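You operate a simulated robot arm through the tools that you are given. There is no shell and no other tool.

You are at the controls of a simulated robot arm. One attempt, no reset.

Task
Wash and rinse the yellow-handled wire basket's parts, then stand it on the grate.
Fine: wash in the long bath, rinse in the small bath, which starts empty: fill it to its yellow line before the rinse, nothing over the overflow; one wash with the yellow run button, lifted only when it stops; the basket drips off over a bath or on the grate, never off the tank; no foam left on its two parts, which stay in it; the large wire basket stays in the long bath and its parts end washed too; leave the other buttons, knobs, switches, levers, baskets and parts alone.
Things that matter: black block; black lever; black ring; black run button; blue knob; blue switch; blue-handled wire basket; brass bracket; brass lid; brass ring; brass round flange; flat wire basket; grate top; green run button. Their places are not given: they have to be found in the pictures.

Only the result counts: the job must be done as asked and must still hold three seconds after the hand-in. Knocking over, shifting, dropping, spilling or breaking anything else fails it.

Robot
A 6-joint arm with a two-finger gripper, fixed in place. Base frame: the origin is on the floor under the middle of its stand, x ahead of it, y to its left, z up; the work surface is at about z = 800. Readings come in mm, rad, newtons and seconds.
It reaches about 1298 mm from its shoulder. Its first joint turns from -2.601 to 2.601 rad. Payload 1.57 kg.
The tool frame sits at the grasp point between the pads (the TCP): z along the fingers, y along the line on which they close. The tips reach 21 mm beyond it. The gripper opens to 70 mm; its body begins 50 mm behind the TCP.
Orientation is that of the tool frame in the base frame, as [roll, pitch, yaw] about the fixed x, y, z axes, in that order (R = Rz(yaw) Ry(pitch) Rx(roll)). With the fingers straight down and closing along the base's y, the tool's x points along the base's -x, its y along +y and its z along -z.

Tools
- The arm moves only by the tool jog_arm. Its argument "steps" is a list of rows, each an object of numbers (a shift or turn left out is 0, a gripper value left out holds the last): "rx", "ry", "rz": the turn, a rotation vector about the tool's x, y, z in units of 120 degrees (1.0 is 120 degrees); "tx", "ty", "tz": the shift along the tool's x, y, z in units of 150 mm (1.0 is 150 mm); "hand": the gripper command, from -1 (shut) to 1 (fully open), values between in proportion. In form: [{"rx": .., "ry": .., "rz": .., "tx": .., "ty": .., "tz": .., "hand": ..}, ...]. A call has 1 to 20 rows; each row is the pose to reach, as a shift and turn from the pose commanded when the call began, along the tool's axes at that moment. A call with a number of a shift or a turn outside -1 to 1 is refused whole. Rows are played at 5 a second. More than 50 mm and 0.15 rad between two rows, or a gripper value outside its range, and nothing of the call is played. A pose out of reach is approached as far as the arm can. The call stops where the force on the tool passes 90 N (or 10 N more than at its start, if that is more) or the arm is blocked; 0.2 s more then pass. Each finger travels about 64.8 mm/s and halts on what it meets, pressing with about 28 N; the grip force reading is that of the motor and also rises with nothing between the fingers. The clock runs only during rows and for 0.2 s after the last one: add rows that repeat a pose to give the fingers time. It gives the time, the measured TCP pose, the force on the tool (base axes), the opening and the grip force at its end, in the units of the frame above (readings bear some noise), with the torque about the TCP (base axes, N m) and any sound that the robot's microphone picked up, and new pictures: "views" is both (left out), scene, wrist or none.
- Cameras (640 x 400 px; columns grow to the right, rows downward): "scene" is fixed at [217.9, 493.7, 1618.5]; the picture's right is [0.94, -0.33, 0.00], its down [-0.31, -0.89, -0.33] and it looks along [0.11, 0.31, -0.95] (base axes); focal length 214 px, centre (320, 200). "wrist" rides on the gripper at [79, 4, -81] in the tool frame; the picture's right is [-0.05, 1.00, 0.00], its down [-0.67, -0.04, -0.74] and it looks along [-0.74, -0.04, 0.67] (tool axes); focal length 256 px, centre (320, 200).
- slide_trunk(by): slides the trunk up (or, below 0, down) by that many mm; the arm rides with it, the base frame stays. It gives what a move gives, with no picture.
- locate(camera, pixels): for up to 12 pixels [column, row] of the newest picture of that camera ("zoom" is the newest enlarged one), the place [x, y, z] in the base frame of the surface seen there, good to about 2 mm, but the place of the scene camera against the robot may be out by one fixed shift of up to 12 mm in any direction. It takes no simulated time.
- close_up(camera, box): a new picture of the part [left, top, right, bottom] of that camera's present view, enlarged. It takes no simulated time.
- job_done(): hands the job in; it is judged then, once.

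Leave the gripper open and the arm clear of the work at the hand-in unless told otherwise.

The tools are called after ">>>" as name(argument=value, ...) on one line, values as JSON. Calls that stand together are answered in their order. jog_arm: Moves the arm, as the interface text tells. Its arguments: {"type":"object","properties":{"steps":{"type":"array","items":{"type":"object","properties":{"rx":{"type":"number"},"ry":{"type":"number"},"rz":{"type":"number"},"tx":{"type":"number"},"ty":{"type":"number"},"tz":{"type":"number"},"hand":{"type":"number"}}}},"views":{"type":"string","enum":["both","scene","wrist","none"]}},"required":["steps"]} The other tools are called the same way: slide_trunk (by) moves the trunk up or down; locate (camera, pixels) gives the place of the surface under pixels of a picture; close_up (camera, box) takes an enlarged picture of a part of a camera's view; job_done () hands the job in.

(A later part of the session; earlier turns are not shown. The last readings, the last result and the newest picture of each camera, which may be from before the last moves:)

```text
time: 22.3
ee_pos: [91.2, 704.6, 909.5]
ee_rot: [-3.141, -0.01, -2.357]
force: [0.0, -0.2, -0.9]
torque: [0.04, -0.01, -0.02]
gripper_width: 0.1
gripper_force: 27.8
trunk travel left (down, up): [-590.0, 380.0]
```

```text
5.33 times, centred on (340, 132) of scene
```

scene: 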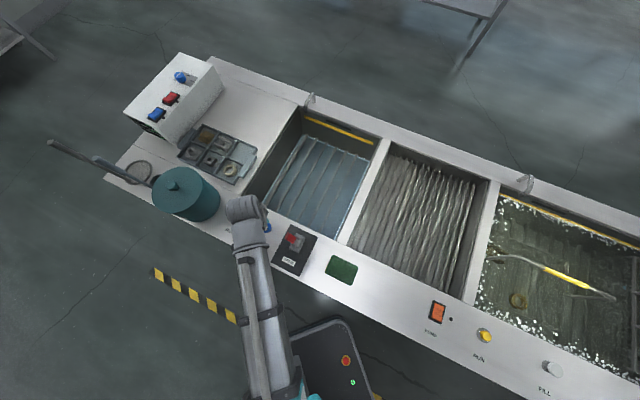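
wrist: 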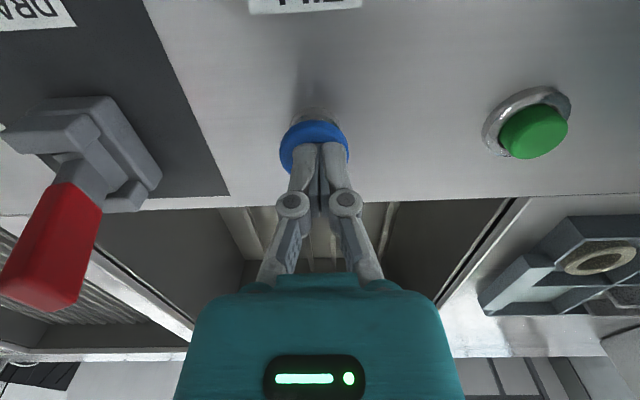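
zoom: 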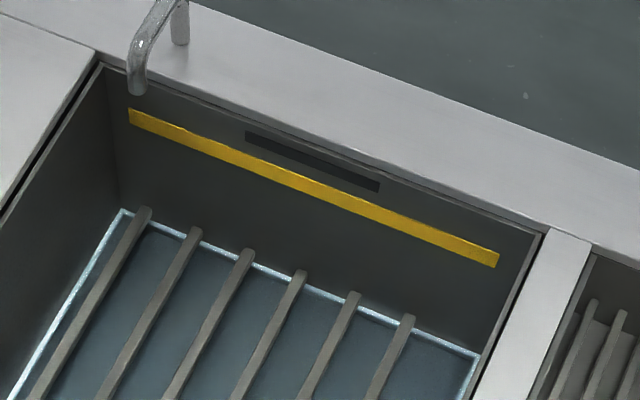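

>>> locate(camera="zoom", pixels=[[312, 170], [312, 174], [312, 180], [312, 186], [312, 190], [312, 194], [312, 164], [312, 160], [312, 156], [312, 150], [225, 239], [320, 286]])

```text
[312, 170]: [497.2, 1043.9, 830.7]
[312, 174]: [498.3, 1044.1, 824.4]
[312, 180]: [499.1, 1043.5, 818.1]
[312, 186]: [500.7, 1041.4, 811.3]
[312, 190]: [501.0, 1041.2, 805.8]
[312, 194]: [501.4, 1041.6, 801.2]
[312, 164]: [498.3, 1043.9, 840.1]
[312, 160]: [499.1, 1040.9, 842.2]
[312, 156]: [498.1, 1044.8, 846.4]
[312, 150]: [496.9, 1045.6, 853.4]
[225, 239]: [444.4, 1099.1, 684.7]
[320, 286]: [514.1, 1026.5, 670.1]
```

The water is at z 670 (scene); the yellow strip spans 801–818, its middle about 810, and the overflow slot starts at about 834. First spurt gave ~23 mm in ~0.9 s. I press again and hold about 2 s, watching.

>>> slide_trunk(by=-6)

>>> jog_arm(steps=[{"tz": 0.0}, {"tz": 0.0}, {"tz": 0.0}, {"tz": 0.0}, {"tz": 0.0}, {"tz": 0.0}, {"tz": 0.0}, {"tz": 0.0}], views="scene")

>>> close_up(camera="scene", box=[295, 95, 385, 170])

```text
time: 22.9
ee_pos: [90.7, 704.0, 903.1]
ee_rot: [3.141, -0.008, -2.352]
force: [0.0, 0.7, 2.9]
torque: [-0.01, 0.03, 0.02]
gripper_width: 0.1
gripper_force: 27.6
trunk travel left (down, up): [-584.0, 386.0]
heard: click
```

```text
time: 24.7
ee_pos: [89.8, 703.6, 903.9]
ee_rot: [3.14, -0.009, -2.356]
force: [0.5, -0.4, 2.3]
torque: [-0.01, 0.0, 0.03]
gripper_width: 0.0
gripper_force: 28.2
trunk travel left (down, up): [-584.0, 386.0]
```

scene: 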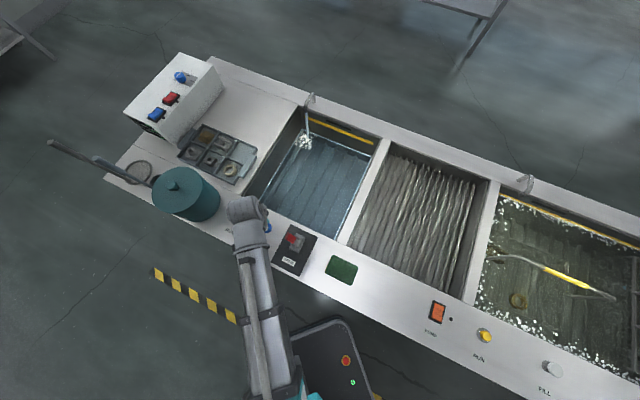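

```text
5.33 times, centred on (340, 132) of scene
```

zoom: 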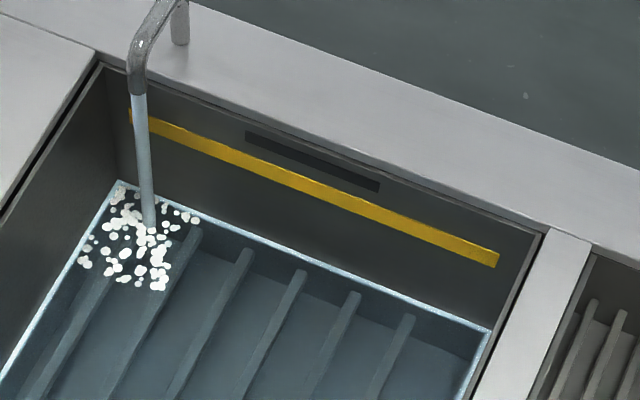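

Waterline now at about z 707 (scene), rising ~18 mm/s. I keep holding for 3.2 s more.

>>> jog_arm(steps=[{"tz": 0.0}, {"tz": 0.0}, {"tz": 0.0}, {"tz": 0.0}, {"tz": 0.0}, {"tz": 0.0}, {"tz": 0.0}, {"tz": 0.0}, {"tz": 0.0}, {"tz": 0.0}, {"tz": 0.0}, {"tz": 0.0}, {"tz": 0.0}, {"tz": 0.0}, {"tz": 0.0}], views="scene")

>>> close_up(camera="scene", box=[295, 95, 385, 170])

```text
time: 27.9
ee_pos: [90.8, 703.7, 903.1]
ee_rot: [-3.141, -0.009, -2.356]
force: [0.6, 0.0, 2.3]
torque: [0.02, 0.02, 0.0]
gripper_width: 0.0
gripper_force: 28.3
trunk travel left (down, up): [-584.0, 386.0]
```

scene: 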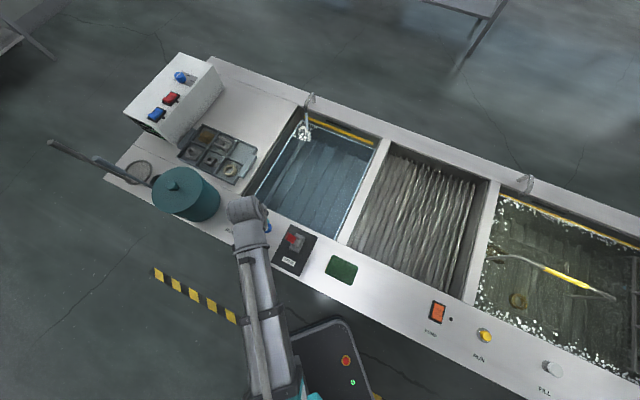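

```text
5.33 times, centred on (340, 132) of scene
```

zoom: 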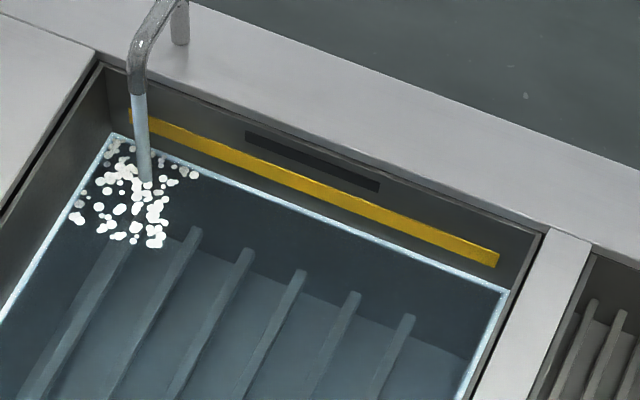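

Waterline at zoom row ~215 (strip middle is ~187 there), rising ~14 px/s. I hold 1.0 s more and look again.

>>> jog_arm(steps=[{"tz": 0.0}, {"tz": 0.0}, {"tz": 0.0}, {"tz": 0.0}], views="scene")

>>> close_up(camera="scene", box=[295, 95, 385, 170])

```text
time: 28.9
ee_pos: [90.5, 703.3, 902.4]
ee_rot: [-3.141, -0.01, -2.359]
force: [-0.5, 0.1, 2.2]
torque: [0.01, -0.04, -0.03]
gripper_width: 0.0
gripper_force: 28.6
trunk travel left (down, up): [-584.0, 386.0]
```

scene: 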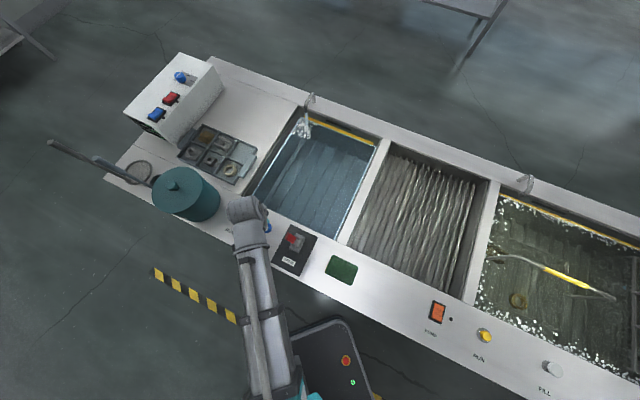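

```text
5.33 times, centred on (340, 132) of scene
```

zoom: 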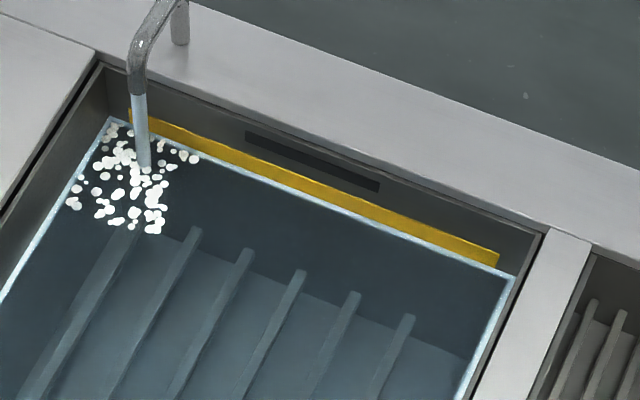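

Waterline is just under the strip's lower edge (about 198 against 194). One 0.4 s hold more, then release.

>>> jog_arm(steps=[{"tz": 0.0}], views="none")

>>> slide_trunk(by=8)

>>> jog_arm(steps=[{"tz": 0.0}], views="scene")

>>> close_up(camera="scene", box=[295, 95, 385, 170])

```text
time: 29.3
ee_pos: [92.1, 703.5, 903.1]
ee_rot: [-3.141, -0.009, -2.354]
force: [-0.1, 0.4, 2.0]
torque: [0.03, -0.03, -0.03]
gripper_width: 0.1
gripper_force: 27.9
trunk travel left (down, up): [-584.0, 386.0]
```

```text
time: 29.8
ee_pos: [90.7, 704.3, 911.1]
ee_rot: [-3.141, -0.008, -2.355]
force: [-0.1, 0.2, -0.1]
torque: [0.03, 0.03, 0.03]
gripper_width: 0.0
gripper_force: 28.4
trunk travel left (down, up): [-592.0, 378.0]
```

```text
time: 30.2
ee_pos: [91.0, 702.5, 910.6]
ee_rot: [3.141, -0.008, -2.356]
force: [0.0, -0.3, 0.0]
torque: [0.0, -0.01, 0.03]
gripper_width: 0.0
gripper_force: 27.8
trunk travel left (down, up): [-592.0, 378.0]
```

scene: 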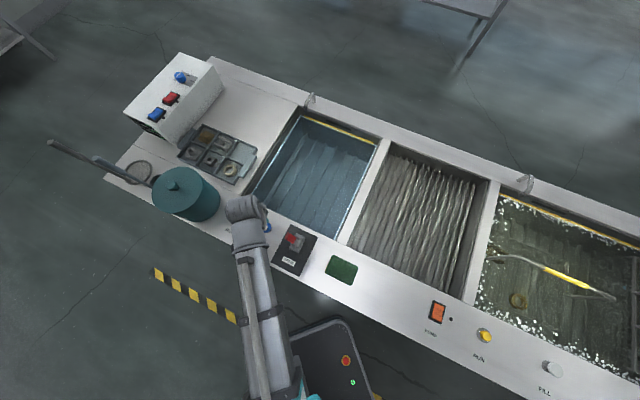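

```text
5.33 times, centred on (340, 132) of scene
```

zoom: 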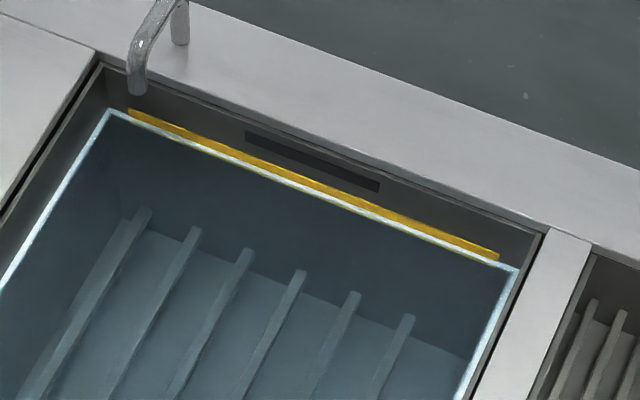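

The waterline now lies along the middle of the yellow strip. Next I raise the trunk 130 mm and travel along the counter front to the yellow RUN button.

>>> slide_trunk(by=140)

>>> jog_arm(steps=[{"ty": -0.25}, {"ty": -0.5}, {"ty": -0.75}, {"ty": -1.0}], views="none")

>>> jog_arm(steps=[{"ty": -0.25}, {"ty": -0.5}, {"ty": -0.75}, {"ty": -1.0}], views="none")

>>> jog_arm(steps=[{"ty": -0.25}, {"ty": -0.5}, {"ty": -0.75}, {"ty": -1.0}], views="none")

>>> jog_arm(steps=[{"ty": -0.25}, {"ty": -0.5}, {"ty": -0.75}, {"ty": -1.0}], views="none")

>>> jog_arm(steps=[{"ty": -0.25}, {"ty": -0.5}, {"ty": -0.75}, {"ty": -0.9}], views="both")

```text
time: 31.9
ee_pos: [90.3, 704.0, 1049.5]
ee_rot: [3.142, -0.009, -2.356]
force: [-0.6, -0.4, -0.7]
torque: [-0.02, 0.03, -0.01]
gripper_width: 0.2
gripper_force: 28.0
trunk travel left (down, up): [-732.0, 238.0]
```

```text
time: 32.9
ee_pos: [198.0, 596.8, 1050.0]
ee_rot: [-3.141, -0.007, -2.357]
force: [-0.4, -0.3, 1.0]
torque: [0.01, 0.01, 0.0]
gripper_width: 0.1
gripper_force: 28.0
trunk travel left (down, up): [-732.0, 238.0]
```

```text
time: 33.9
ee_pos: [302.9, 490.2, 1050.3]
ee_rot: [3.141, -0.008, -2.356]
force: [0.4, -0.2, 0.4]
torque: [0.0, -0.01, -0.02]
gripper_width: 0.2
gripper_force: 28.2
out of reach, approached as far as the arm can: row 1
trunk travel left (down, up): [-732.0, 238.0]
```

```text
time: 34.9
ee_pos: [408.9, 386.2, 1051.6]
ee_rot: [3.141, -0.009, -2.356]
force: [0.0, -1.0, -0.5]
torque: [0.05, 0.0, 0.01]
gripper_width: 0.1
gripper_force: 28.0
out of reach, approached as far as the arm can: row 1
trunk travel left (down, up): [-732.0, 238.0]
```

```text
time: 35.9
ee_pos: [516.3, 280.8, 1049.6]
ee_rot: [-3.141, -0.008, -2.356]
force: [0.5, 0.7, 0.1]
torque: [-0.04, 0.01, 0.01]
gripper_width: 0.1
gripper_force: 28.1
trunk travel left (down, up): [-732.0, 238.0]
```

```text
time: 36.9
ee_pos: [611.6, 183.4, 1050.7]
ee_rot: [-3.141, -0.008, -2.356]
force: [-0.2, 0.0, -1.0]
torque: [0.0, -0.02, 0.01]
gripper_width: 0.1
gripper_force: 28.1
trunk travel left (down, up): [-732.0, 238.0]
```

scene: 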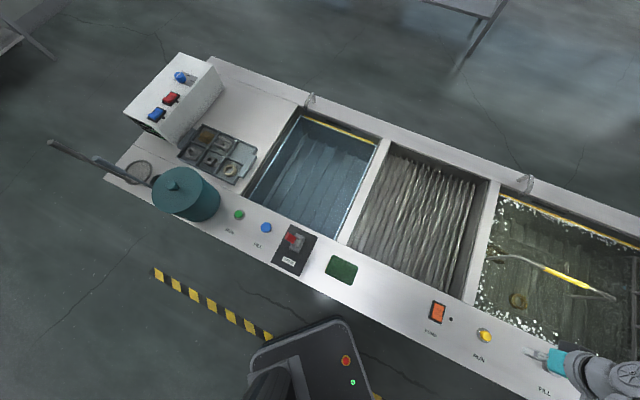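
wrist: 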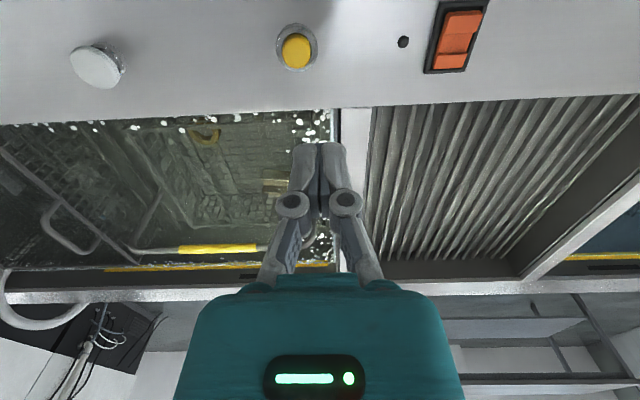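

I measure the yellow button's cap from here.

>>> locate(camera="wrist", pixels=[[297, 51], [285, 51], [308, 51], [297, 38], [297, 64], [97, 65], [458, 38], [404, 42]])

>>> close_up(camera="wrist", box=[220, 0, 380, 110])

>>> close_up(camera="wrist", box=[0, 100, 340, 310])

```text
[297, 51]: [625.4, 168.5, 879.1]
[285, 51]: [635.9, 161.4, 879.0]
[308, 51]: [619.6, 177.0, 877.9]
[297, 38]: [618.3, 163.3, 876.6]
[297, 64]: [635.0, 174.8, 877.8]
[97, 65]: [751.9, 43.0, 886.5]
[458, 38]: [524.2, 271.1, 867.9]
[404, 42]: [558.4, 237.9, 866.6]
```

```text
3.64 times, centred on (300, 55) of wrist
```

zoom: 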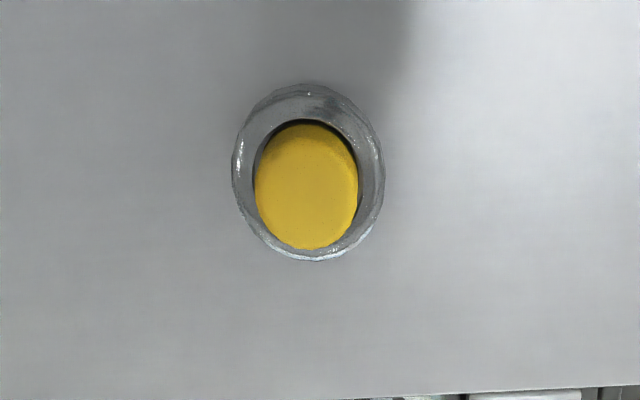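

```text
1.88 times, centred on (170, 205) of wrist
```

zoom: 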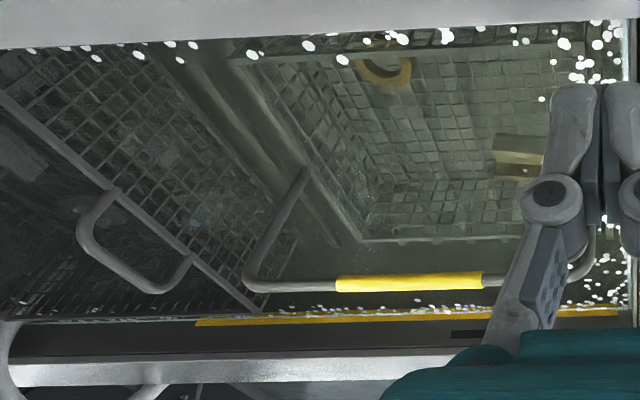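

Yellow cap centre is (627, 169), top z ≈ 878.5. I centre over it and lower to 10 mm above.

>>> jog_arm(steps=[{"ty": -0.14, "tx": -0.005}, {"ty": -0.14, "tx": -0.005}], views="none")

>>> slide_trunk(by=-138)

>>> jog_arm(steps=[{"tz": 0.0}], views="both")

```text
time: 37.5
ee_pos: [628.1, 169.6, 1051.0]
ee_rot: [3.141, -0.009, -2.356]
force: [0.2, 0.2, 0.1]
torque: [0.05, 0.01, 0.01]
gripper_width: 0.0
gripper_force: 28.2
trunk travel left (down, up): [-732.0, 238.0]
```

```text
time: 39.2
ee_pos: [628.3, 169.8, 913.8]
ee_rot: [-3.14, -0.008, -2.356]
force: [-0.6, 0.5, 0.0]
torque: [0.02, 0.03, 0.03]
gripper_width: 0.3
gripper_force: 27.8
trunk travel left (down, up): [-594.0, 376.0]
```

```text
time: 39.6
ee_pos: [627.0, 169.7, 912.5]
ee_rot: [-3.141, -0.008, -2.356]
force: [-0.9, 0.3, -0.1]
torque: [0.0, -0.02, 0.03]
gripper_width: 0.0
gripper_force: 28.2
trunk travel left (down, up): [-594.0, 376.0]
```

scene: 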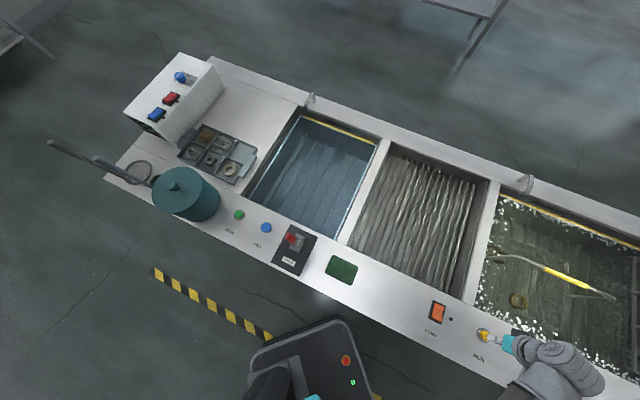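
wrist: 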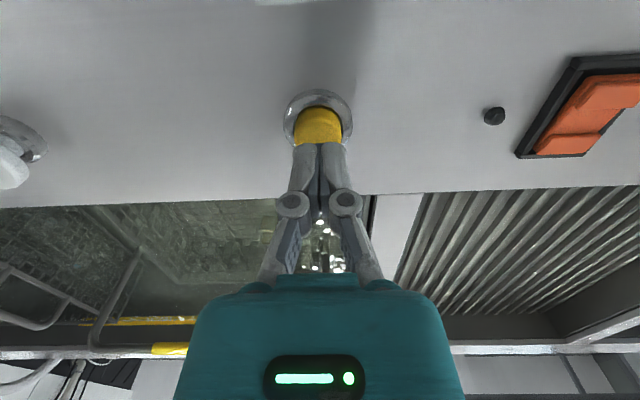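

The tip is centred above the yellow cap. I lower in small steps until it clicks.

>>> slide_trunk(by=-13)

>>> slide_trunk(by=-3)

```text
time: 40.2
ee_pos: [627.2, 169.3, 900.3]
ee_rot: [3.141, -0.01, -2.357]
force: [-0.2, 0.2, 0.9]
torque: [0.01, 0.0, 0.02]
gripper_width: 0.0
gripper_force: 28.4
trunk travel left (down, up): [-581.0, 389.0]
```

```text
time: 40.7
ee_pos: [628.0, 169.9, 896.3]
ee_rot: [-3.141, -0.01, -2.356]
force: [0.4, -0.7, 0.8]
torque: [0.0, -0.01, 0.02]
gripper_width: 0.0
gripper_force: 27.9
trunk travel left (down, up): [-578.0, 392.0]
```

No click yet. Two millimetres more.

>>> slide_trunk(by=-2)

```text
time: 41.2
ee_pos: [626.6, 168.6, 894.0]
ee_rot: [3.14, -0.01, -2.357]
force: [0.1, 0.2, 2.3]
torque: [0.02, -0.02, 0.0]
gripper_width: 0.2
gripper_force: 27.7
trunk travel left (down, up): [-576.0, 394.0]
heard: click
```

Click heard. I release upward and listen/look for the wash running.

>>> slide_trunk(by=15)

>>> jog_arm(steps=[{"tz": 0.0}, {"tz": 0.0}], views="both")

>>> close_up(camera="scene", box=[440, 170, 640, 380])

```text
time: 41.8
ee_pos: [627.9, 170.1, 909.5]
ee_rot: [3.141, -0.007, -2.357]
force: [0.2, -0.9, 0.4]
torque: [-0.03, -0.01, -0.01]
gripper_width: 0.0
gripper_force: 27.5
trunk travel left (down, up): [-591.0, 379.0]
```

```text
time: 42.4
ee_pos: [627.2, 168.1, 910.0]
ee_rot: [3.141, -0.01, -2.355]
force: [-0.1, 0.8, -0.4]
torque: [0.02, -0.01, -0.01]
gripper_width: 0.0
gripper_force: 28.2
trunk travel left (down, up): [-591.0, 379.0]
```

scene: 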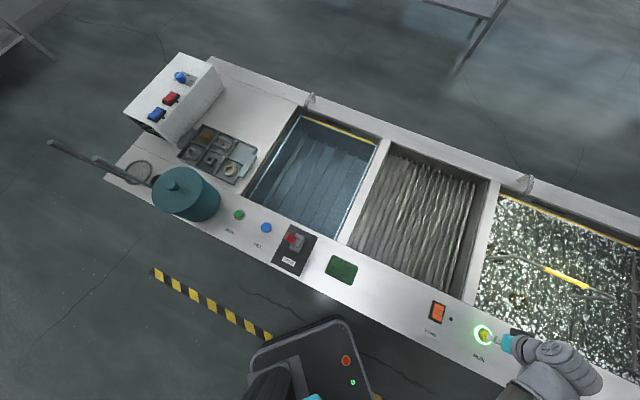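
wrist: 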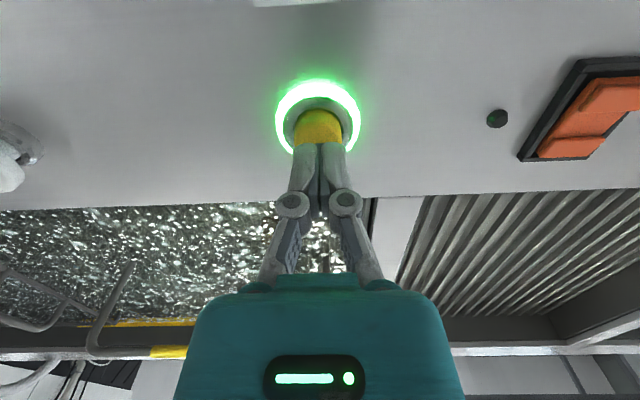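

```text
1.90 times, centred on (540, 275) of scene
```

zoom: 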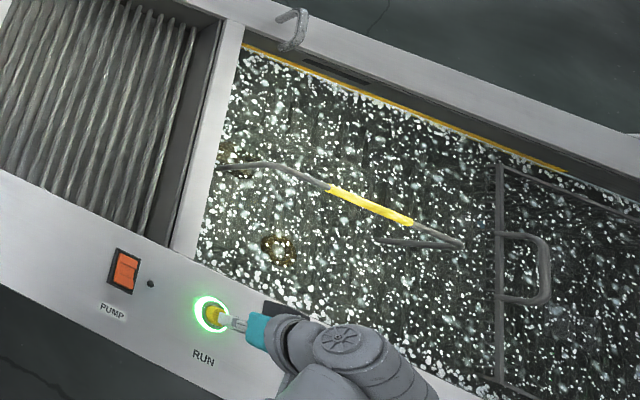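

The wash is running (green ring lit, bubbling). While it runs I raise the trunk and go above the handle, turning the gripper 90° and opening it, without touching anything.

>>> slide_trunk(by=120)

>>> jog_arm(steps=[{"tx": -0.1, "ty": -0.1, "rz": 0.07, "hand": -0.5}, {"tx": -0.25, "ty": -0.25, "rz": 0.14, "hand": 0}, {"tx": -0.4, "ty": -0.4, "rz": 0.21, "hand": 0.5}, {"tx": -0.55, "ty": -0.55, "rz": 0.28, "hand": 1}, {"tx": -0.7, "ty": -0.7, "rz": 0.35, "hand": 1}, {"tx": -0.8, "ty": -0.8, "rz": 0.42, "hand": 1}, {"tx": -0.9, "ty": -0.9, "rz": 0.49, "hand": 1}, {"tx": -1.0, "ty": -1.0, "rz": 0.56, "hand": 1}, {"tx": -1.0, "ty": -1.0, "rz": 0.63, "hand": 1}, {"tx": -1.0, "ty": -1.0, "rz": 0.7, "hand": 1}, {"tx": -1.0, "ty": -1.0, "rz": 0.75, "hand": 1}], views="both")

```text
time: 43.9
ee_pos: [627.7, 168.4, 1029.6]
ee_rot: [3.141, -0.01, -2.357]
force: [-0.3, 0.0, 0.3]
torque: [0.01, -0.02, 0.0]
gripper_width: 0.0
gripper_force: 28.5
trunk travel left (down, up): [-711.0, 259.0]
```

```text
time: 46.3
ee_pos: [838.1, 167.9, 1029.5]
ee_rot: [-3.132, 0.0, 2.354]
force: [0.5, -0.1, 0.5]
torque: [-0.01, 0.0, 0.01]
gripper_width: 70.0
gripper_force: 0.1
trunk travel left (down, up): [-711.0, 259.0]
```

scene: 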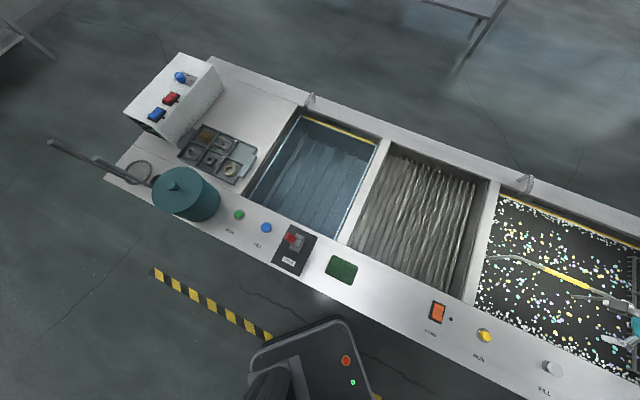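
wrist: 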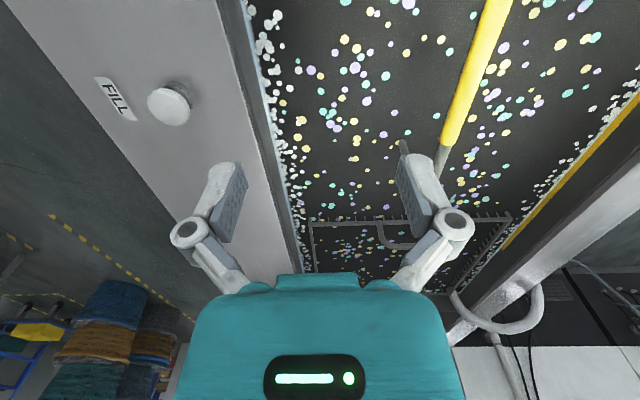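

The look of the long bath changed (coloured bubbles, dark water) and the ring seems off. Close-ups.

>>> close_up(camera="scene", box=[440, 170, 640, 380])

>>> close_up(camera="wrist", box=[220, 0, 640, 280])

>>> close_up(camera="scene", box=[450, 300, 540, 370])

```text
1.90 times, centred on (540, 275) of scene
```

zoom: 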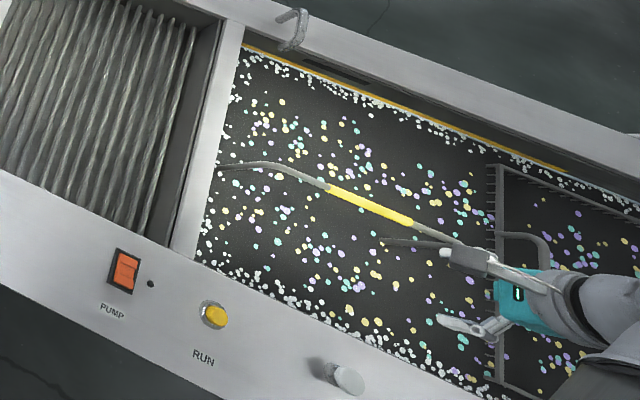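

```text
1.43 times, centred on (430, 140) of wrist
```

zoom: 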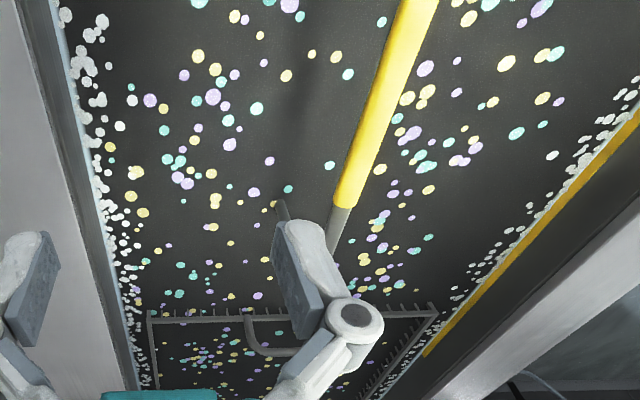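

```text
5.71 times, centred on (495, 335) of scene
```

zoom: 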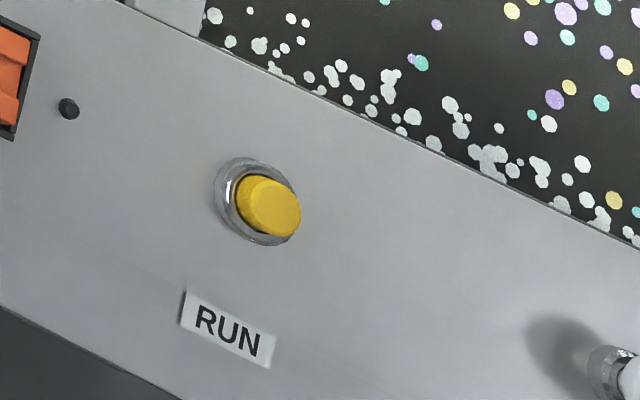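

The green ring is off and the surface is still, with floating coloured foam. I wait 3 s to be sure that the wash doesn't start again, then look.

>>> jog_arm(steps=[{"tz": 0}, {"tz": 0}, {"tz": 0}, {"tz": 0}, {"tz": 0}, {"tz": 0}, {"tz": 0}, {"tz": 0}, {"tz": 0}, {"tz": 0}, {"tz": 0}, {"tz": 0}, {"tz": 0}, {"tz": 0}, {"tz": 0}], views="both")

>>> close_up(camera="scene", box=[440, 170, 640, 380])

```text
time: 49.5
ee_pos: [838.4, 168.2, 1029.8]
ee_rot: [-3.132, 0.0, 2.357]
force: [-0.5, -0.1, -0.3]
torque: [-0.03, -0.04, 0.0]
gripper_width: 70.0
gripper_force: 0.1
trunk travel left (down, up): [-711.0, 259.0]
```

scene: 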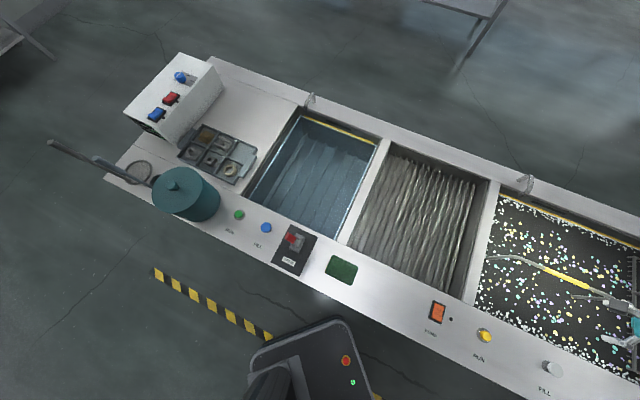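
wrist: 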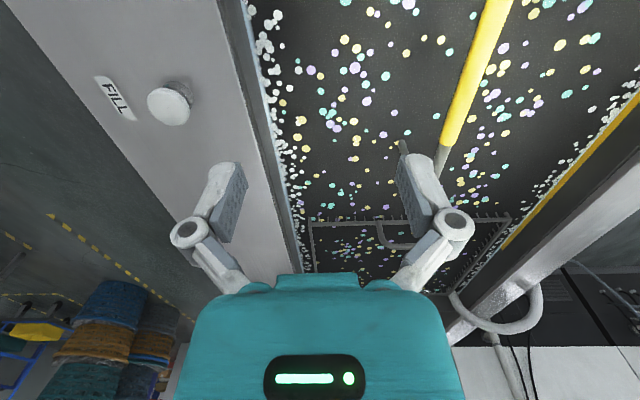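

```text
1.90 times, centred on (540, 275) of scene
```

zoom: 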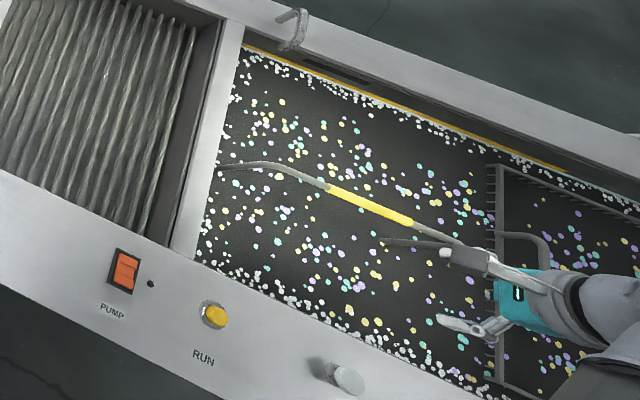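

The wash has stopped. I move over the yellow grip (centre 913, 243.5).

>>> jog_arm(steps=[{"ty": 0.25, "hand": 1}, {"ty": 0.5, "hand": 1}, {"ty": 0.709, "hand": 1}, {"ty": 0.709, "hand": 1}], views="both")

```text
time: 50.5
ee_pos: [916.2, 246.6, 1029.4]
ee_rot: [-3.133, -0.002, 2.357]
force: [0.2, 0.2, 0.3]
torque: [-0.04, -0.01, 0.03]
gripper_width: 70.3
gripper_force: 0.1
trunk travel left (down, up): [-711.0, 259.0]
```

scene: 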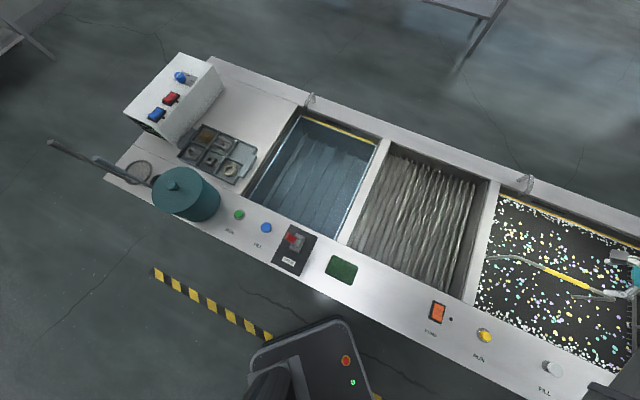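
wrist: 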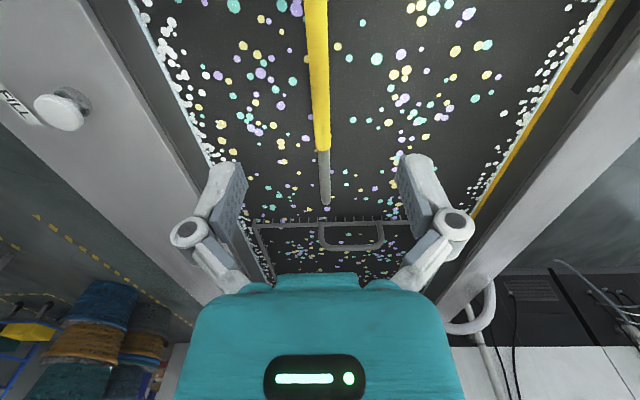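

The grip lies between the fingers. I check its line and ends before lowering.

>>> locate(camera="wrist", pixels=[[316, 10], [318, 50], [321, 100], [323, 145], [324, 170], [326, 200], [310, 100], [331, 100], [318, 3]])

```text
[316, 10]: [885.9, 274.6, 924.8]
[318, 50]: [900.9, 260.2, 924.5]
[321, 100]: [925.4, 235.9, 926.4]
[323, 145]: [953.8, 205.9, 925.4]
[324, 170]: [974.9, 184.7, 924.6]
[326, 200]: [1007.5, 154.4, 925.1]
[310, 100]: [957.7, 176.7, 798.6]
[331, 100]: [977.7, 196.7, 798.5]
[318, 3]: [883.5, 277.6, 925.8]
```

Handle line at v≈820.7 and the tool at 822 – aligned within 2 mm. Lower 112 mm so that the pads straddle the grip.

>>> slide_trunk(by=-100)

>>> slide_trunk(by=-13)

>>> jog_arm(steps=[{"hand": 1}], views="both")

```text
time: 51.9
ee_pos: [916.5, 245.8, 929.7]
ee_rot: [-3.135, 0.001, 2.357]
force: [0.9, -0.1, 1.1]
torque: [-0.03, 0.01, -0.02]
gripper_width: 69.7
gripper_force: 0.1
trunk travel left (down, up): [-611.0, 359.0]
```

```text
time: 52.5
ee_pos: [915.4, 245.7, 916.8]
ee_rot: [-3.132, 0.0, 2.356]
force: [0.0, 0.2, 1.0]
torque: [-0.03, 0.01, 0.01]
gripper_width: 70.2
gripper_force: 0.1
trunk travel left (down, up): [-598.0, 372.0]
```

```text
time: 52.9
ee_pos: [916.9, 245.0, 916.7]
ee_rot: [-3.133, -0.001, 2.358]
force: [-0.3, 0.7, -0.6]
torque: [-0.01, 0.02, -0.02]
gripper_width: 70.3
gripper_force: 0.1
trunk travel left (down, up): [-598.0, 372.0]
```

scene: 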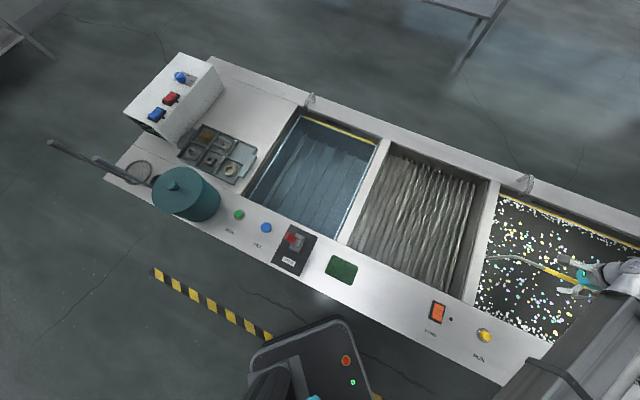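
wrist: 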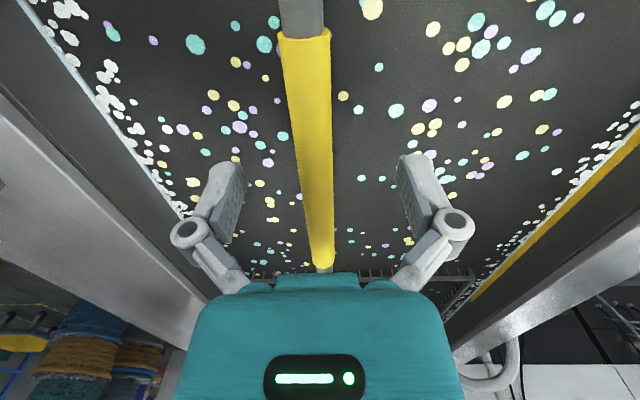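

The grip runs between the open fingers. Close on it.

>>> jog_arm(steps=[{"hand": -1}, {"hand": -1}, {"hand": -1}, {"hand": -1}, {"hand": -1}, {"hand": -1}], views="wrist")

```text
time: 54.3
ee_pos: [915.7, 246.4, 917.0]
ee_rot: [-3.133, 0.001, 2.358]
force: [1.5, -1.3, 6.9]
torque: [0.04, 0.05, 0.0]
gripper_width: 12.4
gripper_force: 28.4
trunk travel left (down, up): [-598.0, 372.0]
```

wrist: 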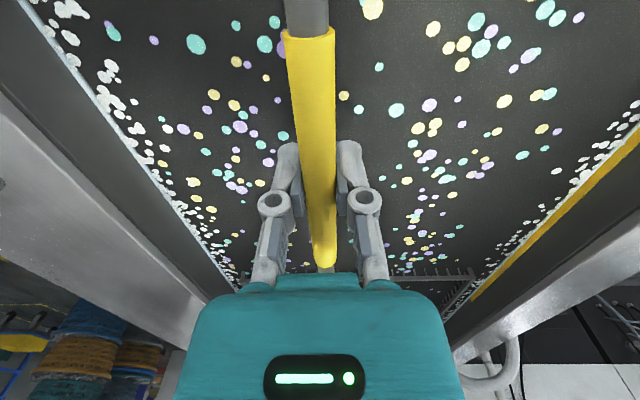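

Gripped (12.4 mm, 28 N). I lift 40 mm and check the load.

>>> slide_trunk(by=40)

>>> jog_arm(steps=[{"hand": -1}], views="both")

```text
time: 55.1
ee_pos: [915.9, 246.2, 955.3]
ee_rot: [-3.133, 0.002, 2.359]
force: [-0.1, 0.9, -8.8]
torque: [0.09, -0.01, -0.02]
gripper_width: 12.5
gripper_force: 28.0
trunk travel left (down, up): [-638.0, 332.0]
```

```text
time: 55.5
ee_pos: [916.6, 245.2, 956.8]
ee_rot: [-3.132, 0.001, 2.356]
force: [0.7, 0.0, -8.7]
torque: [0.06, 0.0, -0.04]
gripper_width: 12.6
gripper_force: 27.5
trunk travel left (down, up): [-638.0, 332.0]
```

scene: 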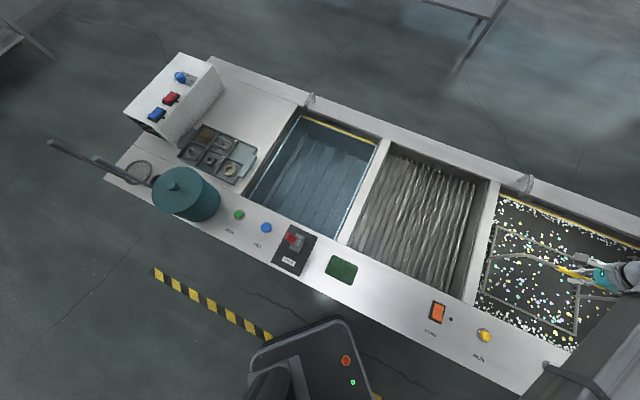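
wrist: 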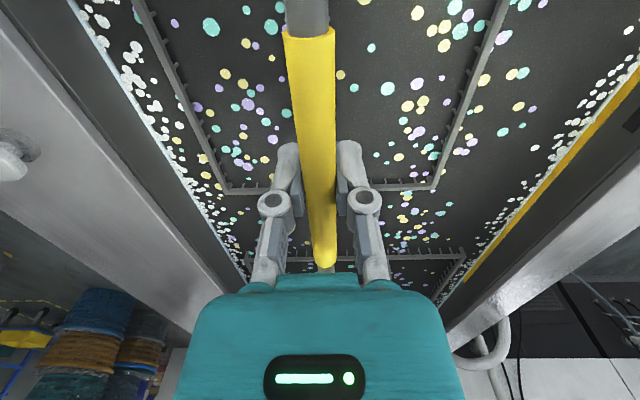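

Load is ~9 N and the basket's rim is at the surface. I lift 80 mm more and look.

>>> slide_trunk(by=80)

>>> jog_arm(steps=[{"hand": -1}], views="both")

```text
time: 56.7
ee_pos: [916.7, 246.0, 1035.6]
ee_rot: [-3.133, 0.001, 2.355]
force: [0.2, 0.2, -8.8]
torque: [0.09, 0.04, -0.01]
gripper_width: 12.7
gripper_force: 28.6
trunk travel left (down, up): [-718.0, 252.0]
```

```text
time: 57.1
ee_pos: [917.2, 245.7, 1035.4]
ee_rot: [-3.132, -0.001, 2.355]
force: [-0.1, -0.1, -9.2]
torque: [0.05, 0.01, 0.03]
gripper_width: 12.7
gripper_force: 28.3
trunk travel left (down, up): [-718.0, 252.0]
```

scene: 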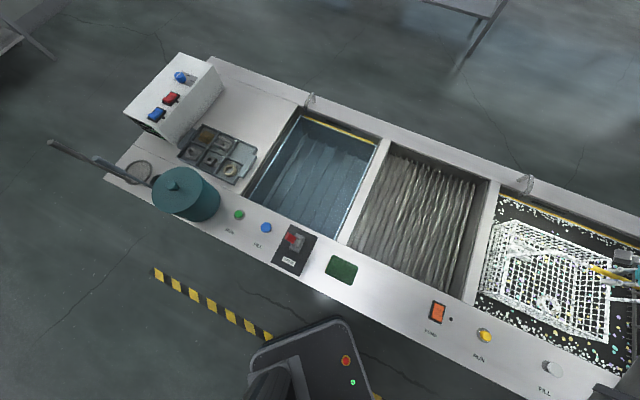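
wrist: 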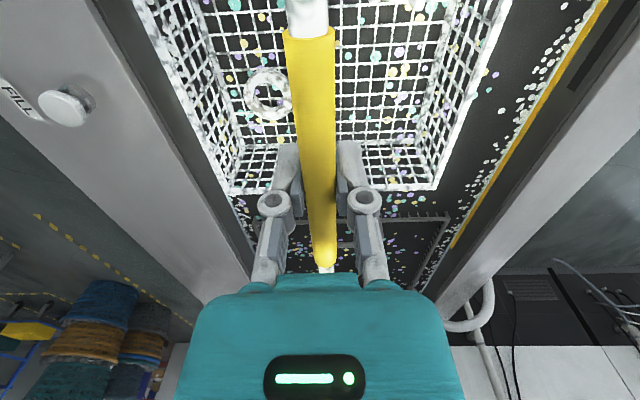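

The basket and ring are white with foam. I lift 105 mm more so the bottom clears the rim, and let it drip over the bath for some seconds.

>>> slide_trunk(by=105)

>>> jog_arm(steps=[{"hand": -1}, {"hand": -1}, {"hand": -1}, {"hand": -1}, {"hand": -1}, {"hand": -1}, {"hand": -1}, {"hand": -1}, {"hand": -1}, {"hand": -1}, {"hand": -1}, {"hand": -1}, {"hand": -1}, {"hand": -1}, {"hand": -1}, {"hand": -1}, {"hand": -1}, {"hand": -1}, {"hand": -1}, {"hand": -1}], views="both")

>>> close_up(camera="scene", box=[440, 170, 640, 380])

```text
time: 58.5
ee_pos: [916.9, 245.6, 1141.4]
ee_rot: [-3.134, -0.002, 2.355]
force: [0.2, 0.2, -8.7]
torque: [0.08, 0.06, 0.0]
gripper_width: 12.4
gripper_force: 28.4
trunk travel left (down, up): [-823.0, 147.0]
```

```text
time: 62.6
ee_pos: [917.0, 245.4, 1141.2]
ee_rot: [-3.133, 0.001, 2.357]
force: [0.1, 0.4, -8.1]
torque: [0.08, 0.05, 0.01]
gripper_width: 12.3
gripper_force: 27.9
trunk travel left (down, up): [-823.0, 147.0]
```

scene: 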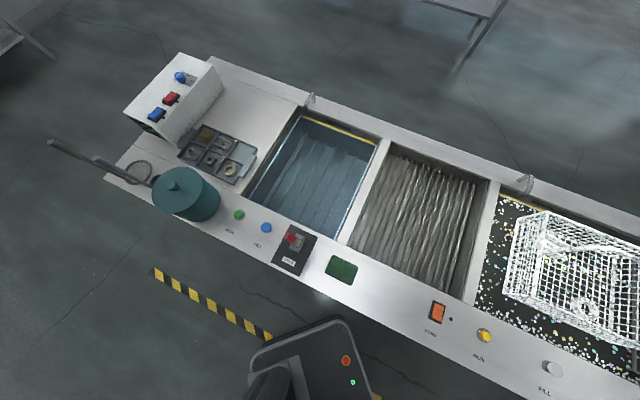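
wrist: 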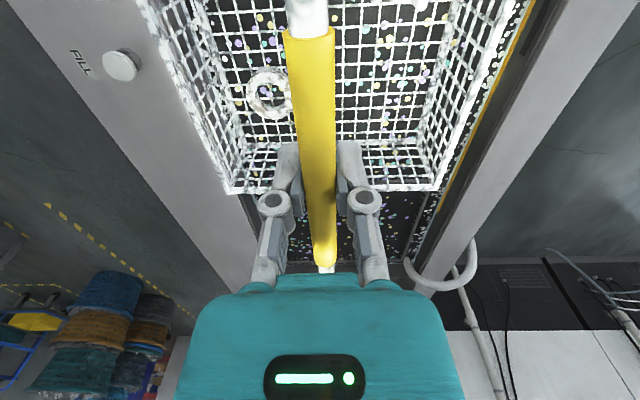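

```text
1.90 times, centred on (540, 275) of scene
```

zoom: 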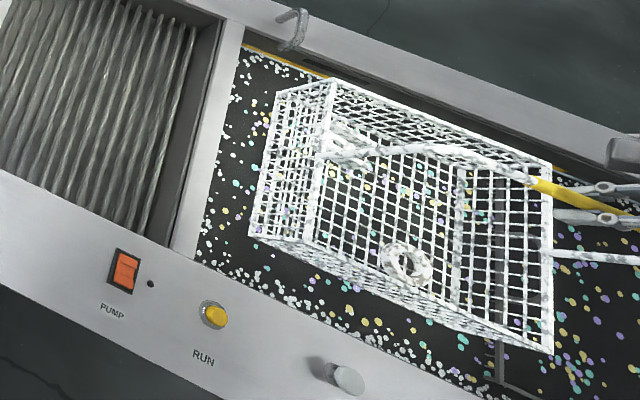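

Basket hangs level with both parts in it, all covered in foam. I check its lowest points against the rim.

>>> locate(camera="zoom", pixels=[[252, 234], [299, 244], [552, 352], [270, 96], [333, 82], [551, 162], [405, 262], [345, 155], [225, 60], [312, 228]])

>>> locate(camera="wrist", pixels=[[229, 190], [437, 186], [250, 150], [410, 150], [268, 95]])

```text
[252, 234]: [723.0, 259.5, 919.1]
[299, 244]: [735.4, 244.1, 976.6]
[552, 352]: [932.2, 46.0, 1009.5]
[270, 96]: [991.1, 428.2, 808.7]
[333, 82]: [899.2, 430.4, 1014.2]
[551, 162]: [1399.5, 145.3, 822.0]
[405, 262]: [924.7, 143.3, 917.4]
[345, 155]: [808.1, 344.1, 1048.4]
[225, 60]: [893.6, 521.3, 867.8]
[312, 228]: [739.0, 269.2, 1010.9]
```

```text
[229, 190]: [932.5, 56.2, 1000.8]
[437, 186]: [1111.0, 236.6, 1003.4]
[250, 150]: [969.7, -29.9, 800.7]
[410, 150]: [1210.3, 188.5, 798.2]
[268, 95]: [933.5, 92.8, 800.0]
```

Bottom is about 45 mm above the rim. I carry it along the tank, over the grate, to the small bath (about 860 mm in -u direction), in gentle steps.

>>> jog_arm(steps=[{"tx": 0.1, "hand": -1}, {"tx": 0.3, "hand": -1}, {"tx": 0.5, "ty": 0.03, "hand": -1}, {"tx": 0.7, "ty": 0.06, "hand": -1}, {"tx": 0.9, "ty": 0.08, "hand": -1}, {"tx": 1.0, "ty": 0.1, "hand": -1}], views="scene")

>>> jog_arm(steps=[{"tx": 0.1, "hand": -1}, {"tx": 0.3, "hand": -1}, {"tx": 0.5, "hand": -1}, {"tx": 0.7, "hand": -1}, {"tx": 0.9, "hand": -1}, {"tx": 1.0, "hand": -1}], views="scene")

```text
time: 64.0
ee_pos: [822.7, 363.2, 1140.3]
ee_rot: [-3.133, 0.0, 2.357]
force: [0.2, 0.1, -8.3]
torque: [0.05, 0.01, -0.02]
gripper_width: 12.7
gripper_force: 28.1
trunk travel left (down, up): [-823.0, 147.0]
```

scene: 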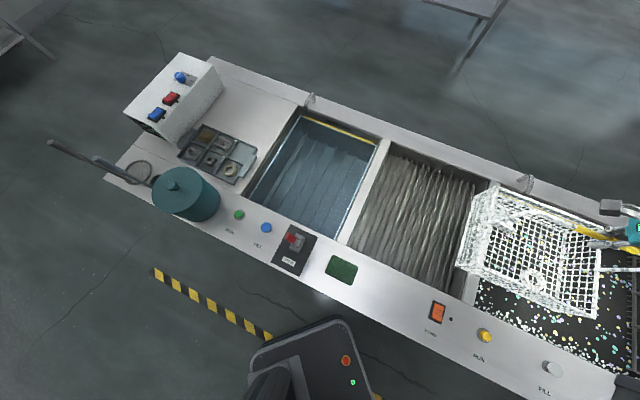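

```text
time: 65.5
ee_pos: [711.6, 469.1, 1142.1]
ee_rot: [-3.131, 0.001, 2.356]
force: [0.4, 0.3, -8.6]
torque: [0.09, 0.04, 0.02]
gripper_width: 12.5
gripper_force: 28.6
trunk travel left (down, up): [-823.0, 147.0]
```

scene: 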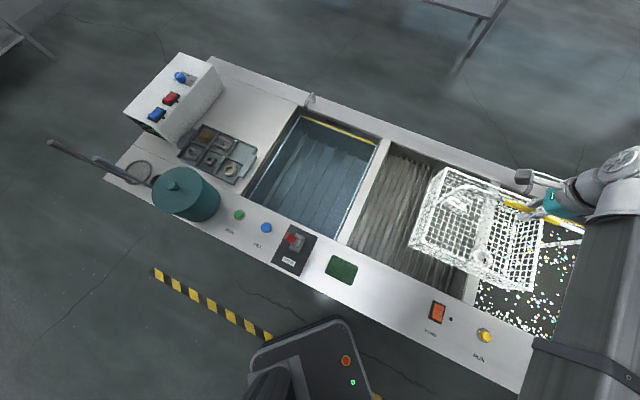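

Carrying is stable (load 8.5 N). I continue.

>>> jog_arm(steps=[{"tx": 0.1, "hand": -1}, {"tx": 0.3, "hand": -1}, {"tx": 0.5, "hand": -1}, {"tx": 0.7, "hand": -1}, {"tx": 0.9, "hand": -1}, {"tx": 1.0, "hand": -1}], views="scene")

>>> jog_arm(steps=[{"tx": 0.1, "hand": -1}, {"tx": 0.3, "hand": -1}, {"tx": 0.5, "hand": -1}, {"tx": 0.7, "hand": -1}, {"tx": 0.9, "hand": -1}, {"tx": 1.0, "hand": -1}], views="scene")

>>> jog_arm(steps=[{"tx": 0.1, "hand": -1}, {"tx": 0.3, "hand": -1}, {"tx": 0.5, "hand": -1}, {"tx": 0.7, "hand": -1}, {"tx": 0.9, "hand": -1}, {"tx": 1.0, "hand": -1}], views="both")

```text
time: 66.8
ee_pos: [608.5, 575.4, 1141.5]
ee_rot: [-3.133, 0.001, 2.357]
force: [0.7, -0.5, -8.0]
torque: [0.07, 0.04, -0.03]
gripper_width: 12.4
gripper_force: 28.2
trunk travel left (down, up): [-823.0, 147.0]
```

scene: 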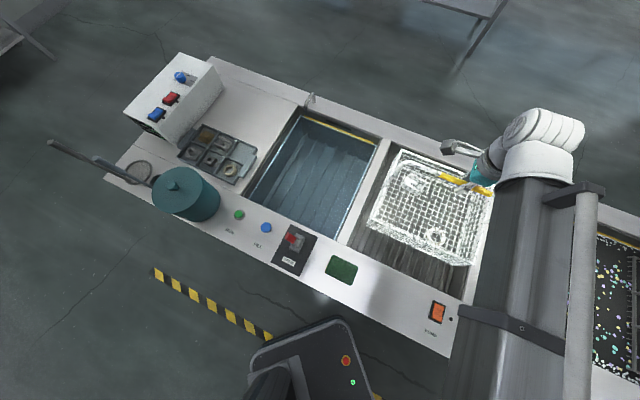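

```text
time: 68.2
ee_pos: [503.0, 682.0, 1141.0]
ee_rot: [-3.132, 0.0, 2.356]
force: [0.1, 0.3, -8.9]
torque: [0.05, 0.06, 0.0]
gripper_width: 12.5
gripper_force: 27.6
trunk travel left (down, up): [-823.0, 147.0]
```

scene: 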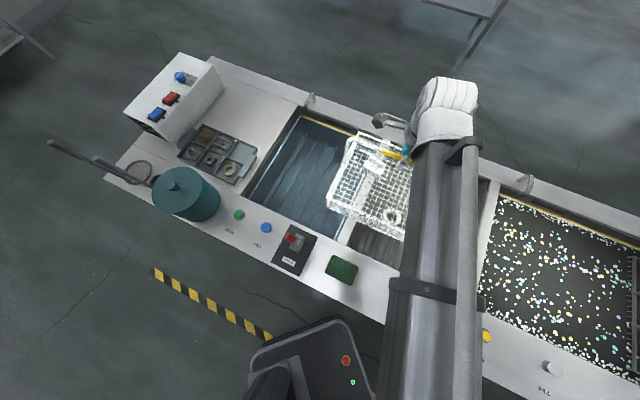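

```text
time: 69.7
ee_pos: [396.1, 785.3, 1141.3]
ee_rot: [-3.132, 0.001, 2.358]
force: [-0.4, 0.2, -8.3]
torque: [0.09, 0.05, -0.03]
gripper_width: 12.5
gripper_force: 28.3
trunk travel left (down, up): [-823.0, 147.0]
```

scene: 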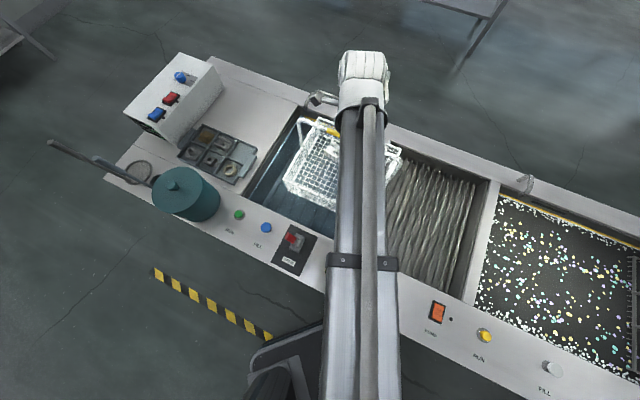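
wrist: 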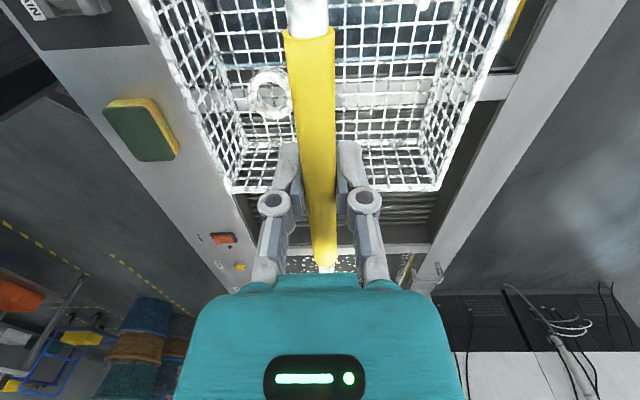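

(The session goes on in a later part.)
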